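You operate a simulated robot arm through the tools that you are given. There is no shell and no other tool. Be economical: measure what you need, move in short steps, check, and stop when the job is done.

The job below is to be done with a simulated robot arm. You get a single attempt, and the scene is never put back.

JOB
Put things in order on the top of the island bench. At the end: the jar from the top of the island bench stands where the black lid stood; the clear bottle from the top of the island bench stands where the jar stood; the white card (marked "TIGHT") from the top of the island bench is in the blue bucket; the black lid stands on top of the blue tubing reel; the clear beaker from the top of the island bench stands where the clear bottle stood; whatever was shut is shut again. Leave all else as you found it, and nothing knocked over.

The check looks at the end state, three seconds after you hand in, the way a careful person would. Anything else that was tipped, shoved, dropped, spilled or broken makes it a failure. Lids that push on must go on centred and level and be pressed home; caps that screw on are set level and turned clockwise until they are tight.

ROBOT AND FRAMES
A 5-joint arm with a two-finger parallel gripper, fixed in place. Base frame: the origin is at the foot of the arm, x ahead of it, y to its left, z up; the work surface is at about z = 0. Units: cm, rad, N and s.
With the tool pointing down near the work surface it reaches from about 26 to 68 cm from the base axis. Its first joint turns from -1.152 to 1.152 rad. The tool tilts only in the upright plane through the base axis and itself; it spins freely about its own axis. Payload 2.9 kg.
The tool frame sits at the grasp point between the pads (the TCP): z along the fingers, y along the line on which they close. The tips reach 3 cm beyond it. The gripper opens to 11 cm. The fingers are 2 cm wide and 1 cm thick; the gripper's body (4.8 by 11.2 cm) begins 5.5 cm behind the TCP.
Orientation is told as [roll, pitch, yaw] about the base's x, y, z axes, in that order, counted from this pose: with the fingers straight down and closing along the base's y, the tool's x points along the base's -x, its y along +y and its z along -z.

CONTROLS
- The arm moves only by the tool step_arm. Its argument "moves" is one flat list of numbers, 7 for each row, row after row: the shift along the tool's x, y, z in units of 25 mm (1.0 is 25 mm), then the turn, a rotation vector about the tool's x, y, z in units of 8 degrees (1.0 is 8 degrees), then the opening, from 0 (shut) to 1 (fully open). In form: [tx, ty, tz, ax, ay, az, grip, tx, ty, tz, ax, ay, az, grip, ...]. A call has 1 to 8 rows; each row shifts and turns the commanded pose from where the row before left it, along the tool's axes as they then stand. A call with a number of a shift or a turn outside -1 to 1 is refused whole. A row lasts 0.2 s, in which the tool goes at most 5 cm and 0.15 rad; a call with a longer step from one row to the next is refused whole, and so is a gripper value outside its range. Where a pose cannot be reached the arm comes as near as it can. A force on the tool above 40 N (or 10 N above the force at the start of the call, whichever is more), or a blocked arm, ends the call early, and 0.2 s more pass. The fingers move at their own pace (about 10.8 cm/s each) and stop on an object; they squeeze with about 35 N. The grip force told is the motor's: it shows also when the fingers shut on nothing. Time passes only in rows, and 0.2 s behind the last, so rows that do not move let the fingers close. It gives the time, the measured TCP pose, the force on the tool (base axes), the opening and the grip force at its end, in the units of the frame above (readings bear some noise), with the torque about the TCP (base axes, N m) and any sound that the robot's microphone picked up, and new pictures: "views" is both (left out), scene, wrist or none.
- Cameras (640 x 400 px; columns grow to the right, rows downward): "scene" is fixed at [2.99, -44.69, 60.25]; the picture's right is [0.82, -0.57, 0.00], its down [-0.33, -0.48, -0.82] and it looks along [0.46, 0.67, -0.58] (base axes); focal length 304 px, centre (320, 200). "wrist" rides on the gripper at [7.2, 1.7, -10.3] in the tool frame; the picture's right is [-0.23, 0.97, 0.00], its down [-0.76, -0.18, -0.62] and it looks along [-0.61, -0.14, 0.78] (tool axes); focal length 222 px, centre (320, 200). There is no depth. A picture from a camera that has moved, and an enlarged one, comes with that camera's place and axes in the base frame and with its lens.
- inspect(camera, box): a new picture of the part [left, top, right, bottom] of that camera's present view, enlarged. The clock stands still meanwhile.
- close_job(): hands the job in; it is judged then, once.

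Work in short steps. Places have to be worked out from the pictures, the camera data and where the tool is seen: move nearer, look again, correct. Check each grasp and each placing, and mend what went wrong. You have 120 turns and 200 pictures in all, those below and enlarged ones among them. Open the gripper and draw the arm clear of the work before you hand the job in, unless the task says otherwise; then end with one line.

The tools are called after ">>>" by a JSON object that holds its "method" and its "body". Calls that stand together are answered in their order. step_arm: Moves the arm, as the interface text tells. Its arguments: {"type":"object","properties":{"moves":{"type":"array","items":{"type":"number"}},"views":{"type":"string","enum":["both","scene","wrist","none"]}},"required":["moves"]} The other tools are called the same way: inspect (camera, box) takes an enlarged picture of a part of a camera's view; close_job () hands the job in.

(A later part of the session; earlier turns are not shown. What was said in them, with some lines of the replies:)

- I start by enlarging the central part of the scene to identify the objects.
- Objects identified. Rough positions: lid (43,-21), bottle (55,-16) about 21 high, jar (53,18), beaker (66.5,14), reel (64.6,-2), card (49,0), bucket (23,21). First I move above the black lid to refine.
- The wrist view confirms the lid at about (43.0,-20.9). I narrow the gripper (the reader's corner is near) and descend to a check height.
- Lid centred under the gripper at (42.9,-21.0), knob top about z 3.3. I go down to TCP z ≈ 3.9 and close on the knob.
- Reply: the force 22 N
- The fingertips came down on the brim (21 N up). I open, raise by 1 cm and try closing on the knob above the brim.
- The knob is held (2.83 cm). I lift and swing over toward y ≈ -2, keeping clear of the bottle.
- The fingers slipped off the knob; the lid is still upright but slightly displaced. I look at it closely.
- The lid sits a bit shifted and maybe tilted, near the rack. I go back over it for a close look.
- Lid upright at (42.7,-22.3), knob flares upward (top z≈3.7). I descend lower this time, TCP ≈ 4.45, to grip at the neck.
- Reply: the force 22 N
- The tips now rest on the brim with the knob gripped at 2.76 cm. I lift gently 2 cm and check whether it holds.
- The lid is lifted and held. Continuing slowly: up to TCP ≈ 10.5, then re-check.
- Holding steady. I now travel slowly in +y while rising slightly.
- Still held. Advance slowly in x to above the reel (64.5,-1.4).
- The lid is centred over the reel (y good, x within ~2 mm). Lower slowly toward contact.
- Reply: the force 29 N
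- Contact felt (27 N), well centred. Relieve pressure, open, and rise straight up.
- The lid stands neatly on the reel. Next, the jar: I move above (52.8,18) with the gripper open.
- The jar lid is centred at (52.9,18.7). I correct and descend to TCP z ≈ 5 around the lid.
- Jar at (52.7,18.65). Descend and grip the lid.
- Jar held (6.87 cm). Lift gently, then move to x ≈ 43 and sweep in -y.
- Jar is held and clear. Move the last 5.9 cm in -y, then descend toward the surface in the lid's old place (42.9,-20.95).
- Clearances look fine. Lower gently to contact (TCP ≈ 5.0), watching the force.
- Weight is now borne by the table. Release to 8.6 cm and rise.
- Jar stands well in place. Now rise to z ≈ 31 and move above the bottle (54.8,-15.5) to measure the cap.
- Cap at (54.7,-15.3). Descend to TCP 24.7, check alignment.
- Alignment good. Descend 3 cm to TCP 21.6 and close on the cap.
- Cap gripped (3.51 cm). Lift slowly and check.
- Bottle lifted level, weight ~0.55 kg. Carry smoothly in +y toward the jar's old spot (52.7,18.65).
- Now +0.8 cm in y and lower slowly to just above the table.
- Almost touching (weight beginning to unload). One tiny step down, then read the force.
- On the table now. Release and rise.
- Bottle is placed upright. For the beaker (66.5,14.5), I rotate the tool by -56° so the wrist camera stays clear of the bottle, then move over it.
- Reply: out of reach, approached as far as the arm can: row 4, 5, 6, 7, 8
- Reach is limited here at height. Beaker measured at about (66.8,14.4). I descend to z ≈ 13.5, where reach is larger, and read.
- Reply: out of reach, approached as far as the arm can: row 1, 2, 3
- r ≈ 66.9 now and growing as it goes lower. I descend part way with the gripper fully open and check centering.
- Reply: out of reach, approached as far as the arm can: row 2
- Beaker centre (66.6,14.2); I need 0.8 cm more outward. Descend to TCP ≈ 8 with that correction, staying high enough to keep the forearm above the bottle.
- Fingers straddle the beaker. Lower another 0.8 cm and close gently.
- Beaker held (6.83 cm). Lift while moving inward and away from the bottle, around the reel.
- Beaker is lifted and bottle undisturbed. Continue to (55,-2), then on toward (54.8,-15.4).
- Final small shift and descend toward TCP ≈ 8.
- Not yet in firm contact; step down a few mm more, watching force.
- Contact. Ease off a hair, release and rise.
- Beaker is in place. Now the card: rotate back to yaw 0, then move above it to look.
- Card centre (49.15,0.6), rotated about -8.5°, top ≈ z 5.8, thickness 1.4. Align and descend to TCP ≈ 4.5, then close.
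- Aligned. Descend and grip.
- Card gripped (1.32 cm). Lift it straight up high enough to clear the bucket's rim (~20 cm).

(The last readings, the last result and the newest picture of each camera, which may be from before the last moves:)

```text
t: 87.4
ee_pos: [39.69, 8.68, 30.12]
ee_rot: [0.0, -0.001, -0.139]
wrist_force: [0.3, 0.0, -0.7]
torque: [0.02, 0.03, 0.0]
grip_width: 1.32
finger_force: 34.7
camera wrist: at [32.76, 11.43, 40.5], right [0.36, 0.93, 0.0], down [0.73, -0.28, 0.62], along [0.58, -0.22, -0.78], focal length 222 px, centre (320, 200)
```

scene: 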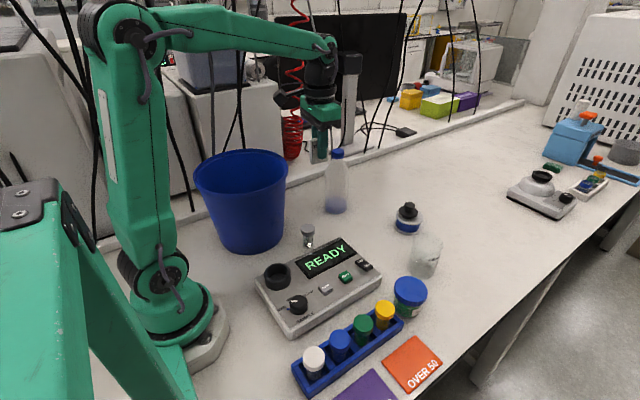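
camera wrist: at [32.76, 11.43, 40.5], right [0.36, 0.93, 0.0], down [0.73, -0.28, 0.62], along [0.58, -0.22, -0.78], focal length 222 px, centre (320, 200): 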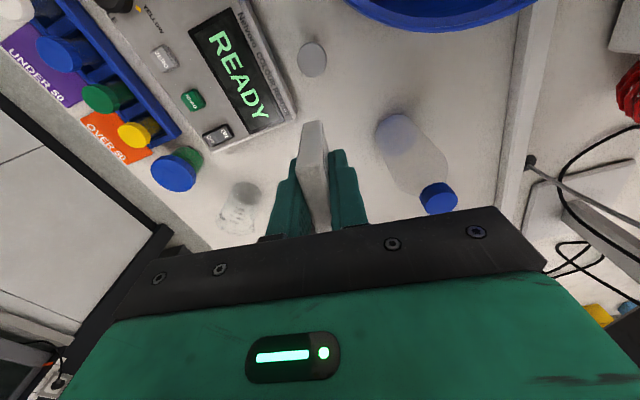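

Card held, height good. Continue to the bucket centre (24.2,21.2).

>>> {"method": "step_arm", "body": {"moves": [0.86, 0.51, 0, 0, 0, 0, 0, 0.86, 0.51, 0, 0, 0, 0, 0, 0.86, 0.51, 0, 0, 0, 0, 0, 0.86, 0.51, 0, 0, 0, 0, 0, 0.86, 0.51, 0, 0, 0, 0, 0, 0.86, 0.51, 0, 0, 0, 0, 0, 0.86, 0.51, 0, 0, 0, 0, 0, 0.82, 0.51, 0, 0, 0, 0, 0], "views": "both"}}

```text
t: 89.2
ee_pos: [24.32, 21.15, 29.94]
ee_rot: [-0.002, 0.002, -0.14]
wrist_force: [0.0, 0.5, -0.4]
torque: [0.02, 0.0, -0.02]
grip_width: 1.31
finger_force: 34.7
camera wrist: at [17.36, 23.84, 40.33], right [0.36, 0.93, 0.0], down [0.73, -0.28, 0.62], along [0.58, -0.22, -0.78], focal length 222 px, centre (320, 200)
```

scene: 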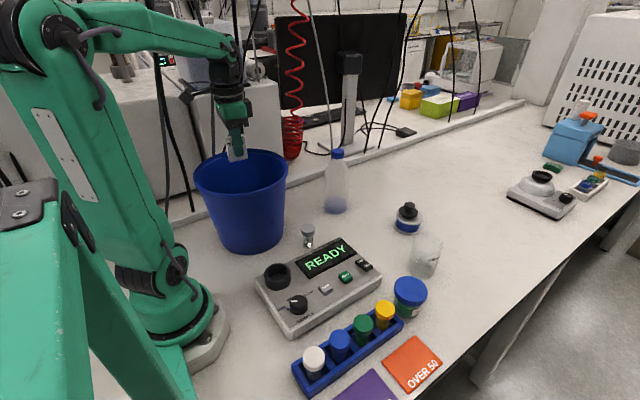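
wrist: 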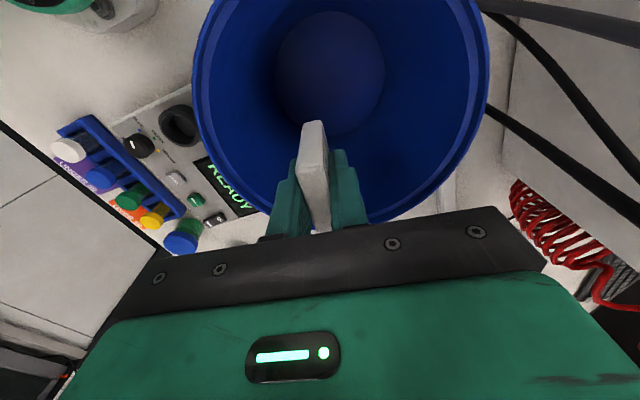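

Bucket centre looks nearer (24.7,22.6). Shift +1.3 cm in y and lower into the bucket to TCP ≈ 15.

>>> {"method": "step_arm", "body": {"moves": [-0.05, 0.53, 0, 0, 0, 0, 0, 0, 0, 0.8, 0, 0, 0, 0, 0, 0, 0.9, 0, 0, 0, 0, 0, 0, 0.9, 0, 0, 0, 0, 0, 0, 0.9, 0, 0, 0, 0, 0, 0, 0.9, 0, 0, 0, 0, 0, 0, 0.8, 0, 0, 0, 0, 0, 0, 0.6, 0, 0, 0, 0], "views": "both"}}

```text
t: 91.0
ee_pos: [24.54, 22.6, 15.46]
ee_rot: [-0.001, 0.0, -0.14]
wrist_force: [0.7, -0.2, -0.4]
torque: [0.0, 0.02, -0.04]
grip_width: 1.32
finger_force: 35.1
camera wrist: at [17.6, 25.2, 25.83], right [0.36, 0.93, 0.0], down [0.73, -0.28, 0.62], along [0.58, -0.22, -0.78], focal length 222 px, centre (320, 200)
```

scene: 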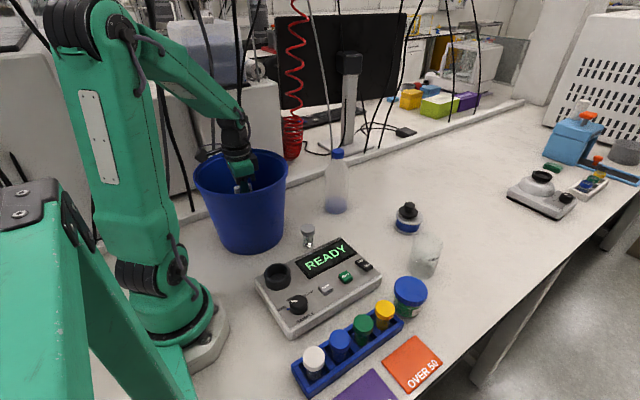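
wrist: 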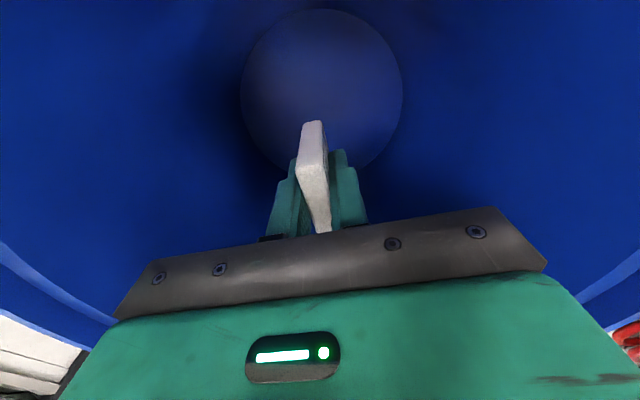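

Deep inside and centred. Lower 2.5 cm more and release, then rise out.

>>> {"method": "step_arm", "body": {"moves": [0, 0, 0.5, 0, 0, 0, 0, 0, 0, 0.5, 0, 0, 0, 0, 0, 0, 0, 0, 0, 0, 0.25, 0, 0, 0, 0, 0, 0, 0.35, 0, 0, -0.6, 0, 0, 0, 0.35, 0, 0, -1, 0, 0, 0, 0.35, 0, 0, -1, 0, 0, 0, 0.35, 0, 0, -1, 0, 0, 0, 0.35], "views": "none"}}

>>> {"method": "step_arm", "body": {"moves": [0, 0, -1, 0, 0, 0, 0.35, 0, 0, -1, 0, 0, 0, 0.35, 0, 0, -1, 0, 0, 0, 0.35, 0, 0, -1, 0, 0, 0, 0.35, 0, 0, -0.6, 0, 0, 0, 0.35], "views": "both"}}

```text
t: 92.8
ee_pos: [24.25, 22.51, 22.19]
ee_rot: [0.0, 0.001, -0.14]
wrist_force: [-0.3, -0.8, -0.1]
torque: [0.0, -0.01, -0.07]
grip_width: 3.86
finger_force: 0.1
```

```text
t: 94.0
ee_pos: [24.69, 22.47, 33.64]
ee_rot: [-0.001, 0.0, -0.137]
wrist_force: [-0.3, 0.2, 0.3]
torque: [0.0, 0.0, 0.02]
grip_width: 3.85
finger_force: 0.0
camera wrist: at [17.66, 25.2, 43.99], right [0.36, 0.93, 0.0], down [0.73, -0.28, 0.62], along [0.58, -0.22, -0.78], focal length 222 px, centre (320, 200)
```

scene: 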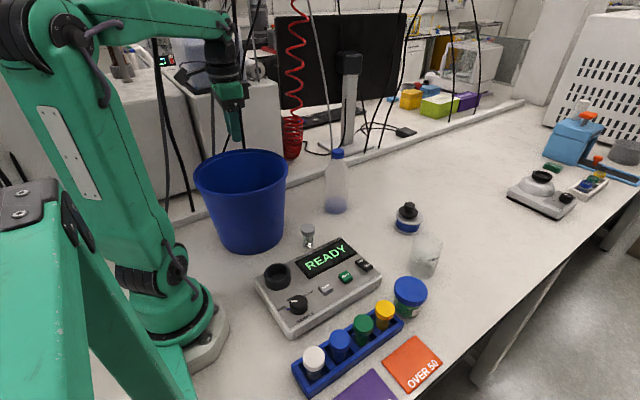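
wrist: 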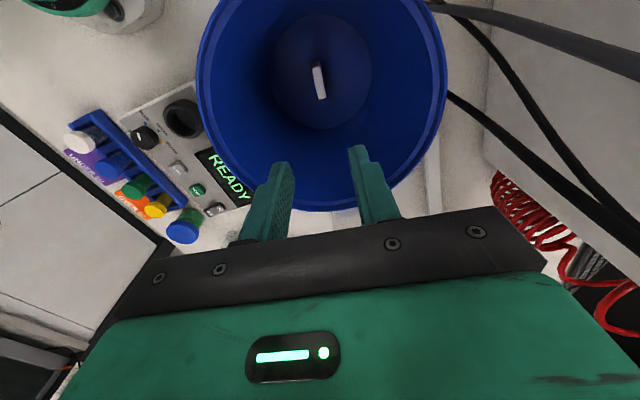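

Card lies in the bucket. Retract the arm to near its starting pose and inspect everything.

>>> {"method": "step_arm", "body": {"moves": [-0.6, -0.9, -0.4, 0, 0, 0, 0.5, -0.6, -0.9, -0.4, 0, 0, 0, 0.7, -0.6, -0.9, -0.4, 0, 0, 0, 1, -0.6, -0.9, -0.4, 0, 0, 0, 1, -0.6, -0.9, -0.4, 0, 0, 0, 1, -0.6, -0.9, -0.4, 0, 0, 0, 1, -0.6, -0.9, 0, 0, 0, 0, 1, -0.6, -0.9, 0, 0, 0, 0, 1], "views": "both"}}

>>> {"method": "inspect", "body": {"camera": "scene", "box": [280, 130, 480, 330]}}

```text
t: 95.8
ee_pos: [33.97, 3.05, 39.65]
ee_rot: [0.0, 0.0, -0.14]
wrist_force: [-0.8, 0.4, 0.2]
torque: [0.04, -0.04, -0.03]
grip_width: 11.0
finger_force: 0.0
camera wrist: at [26.97, 5.7, 50.0], right [0.36, 0.93, 0.0], down [0.73, -0.28, 0.62], along [0.58, -0.22, -0.78], focal length 222 px, centre (320, 200)
```

scene: 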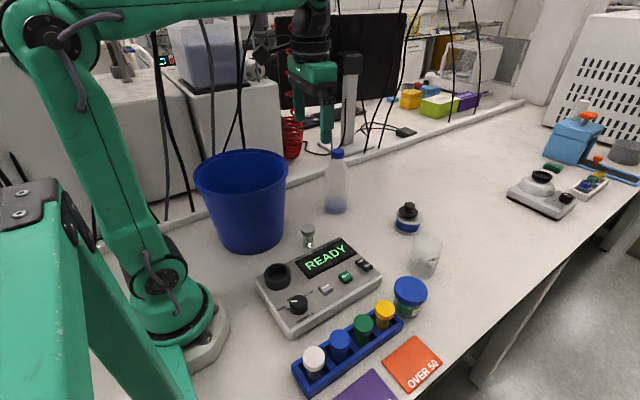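
wrist: 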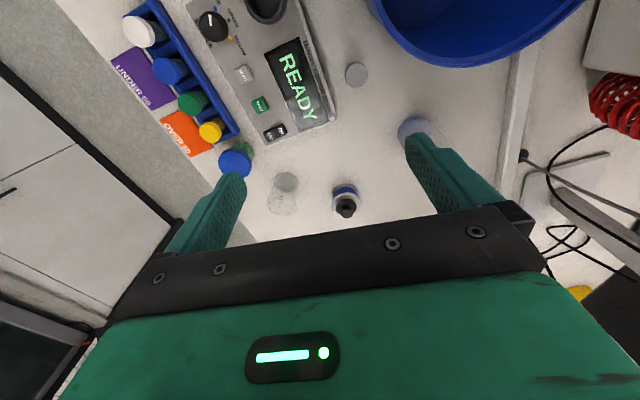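

```text
2.00 times, centred on (380, 230) of scene
camera zoom: at [2.99, -44.69, 60.25], right [0.82, -0.57, 0.0], down [-0.33, -0.48, -0.82], along [0.46, 0.67, -0.58], focal length 607 px, centre (200, 140)
```

zoom: 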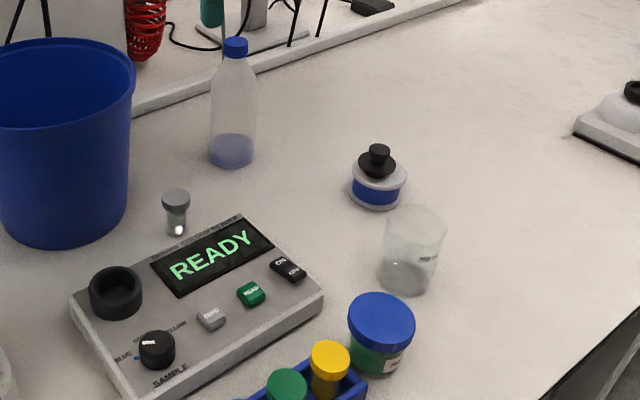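

Everything stands upright in its intended place, the jar and bottle are still shut, and the arm is clear with the gripper open. Handing in.

>>> {"method": "close_job", "body": {}}

```text
The job is handed in.
```

The job is handed in with all five items moved: the lid is on the reel, the jar is in the lid's place, the bottle in the jar's, the beaker in the bottle's, and the card is in the bucket. The jar and bottle stayed shut and nothing was knocked over. The black lid slipped from the grip once at the start and slid about 1 cm, but it stayed upright.
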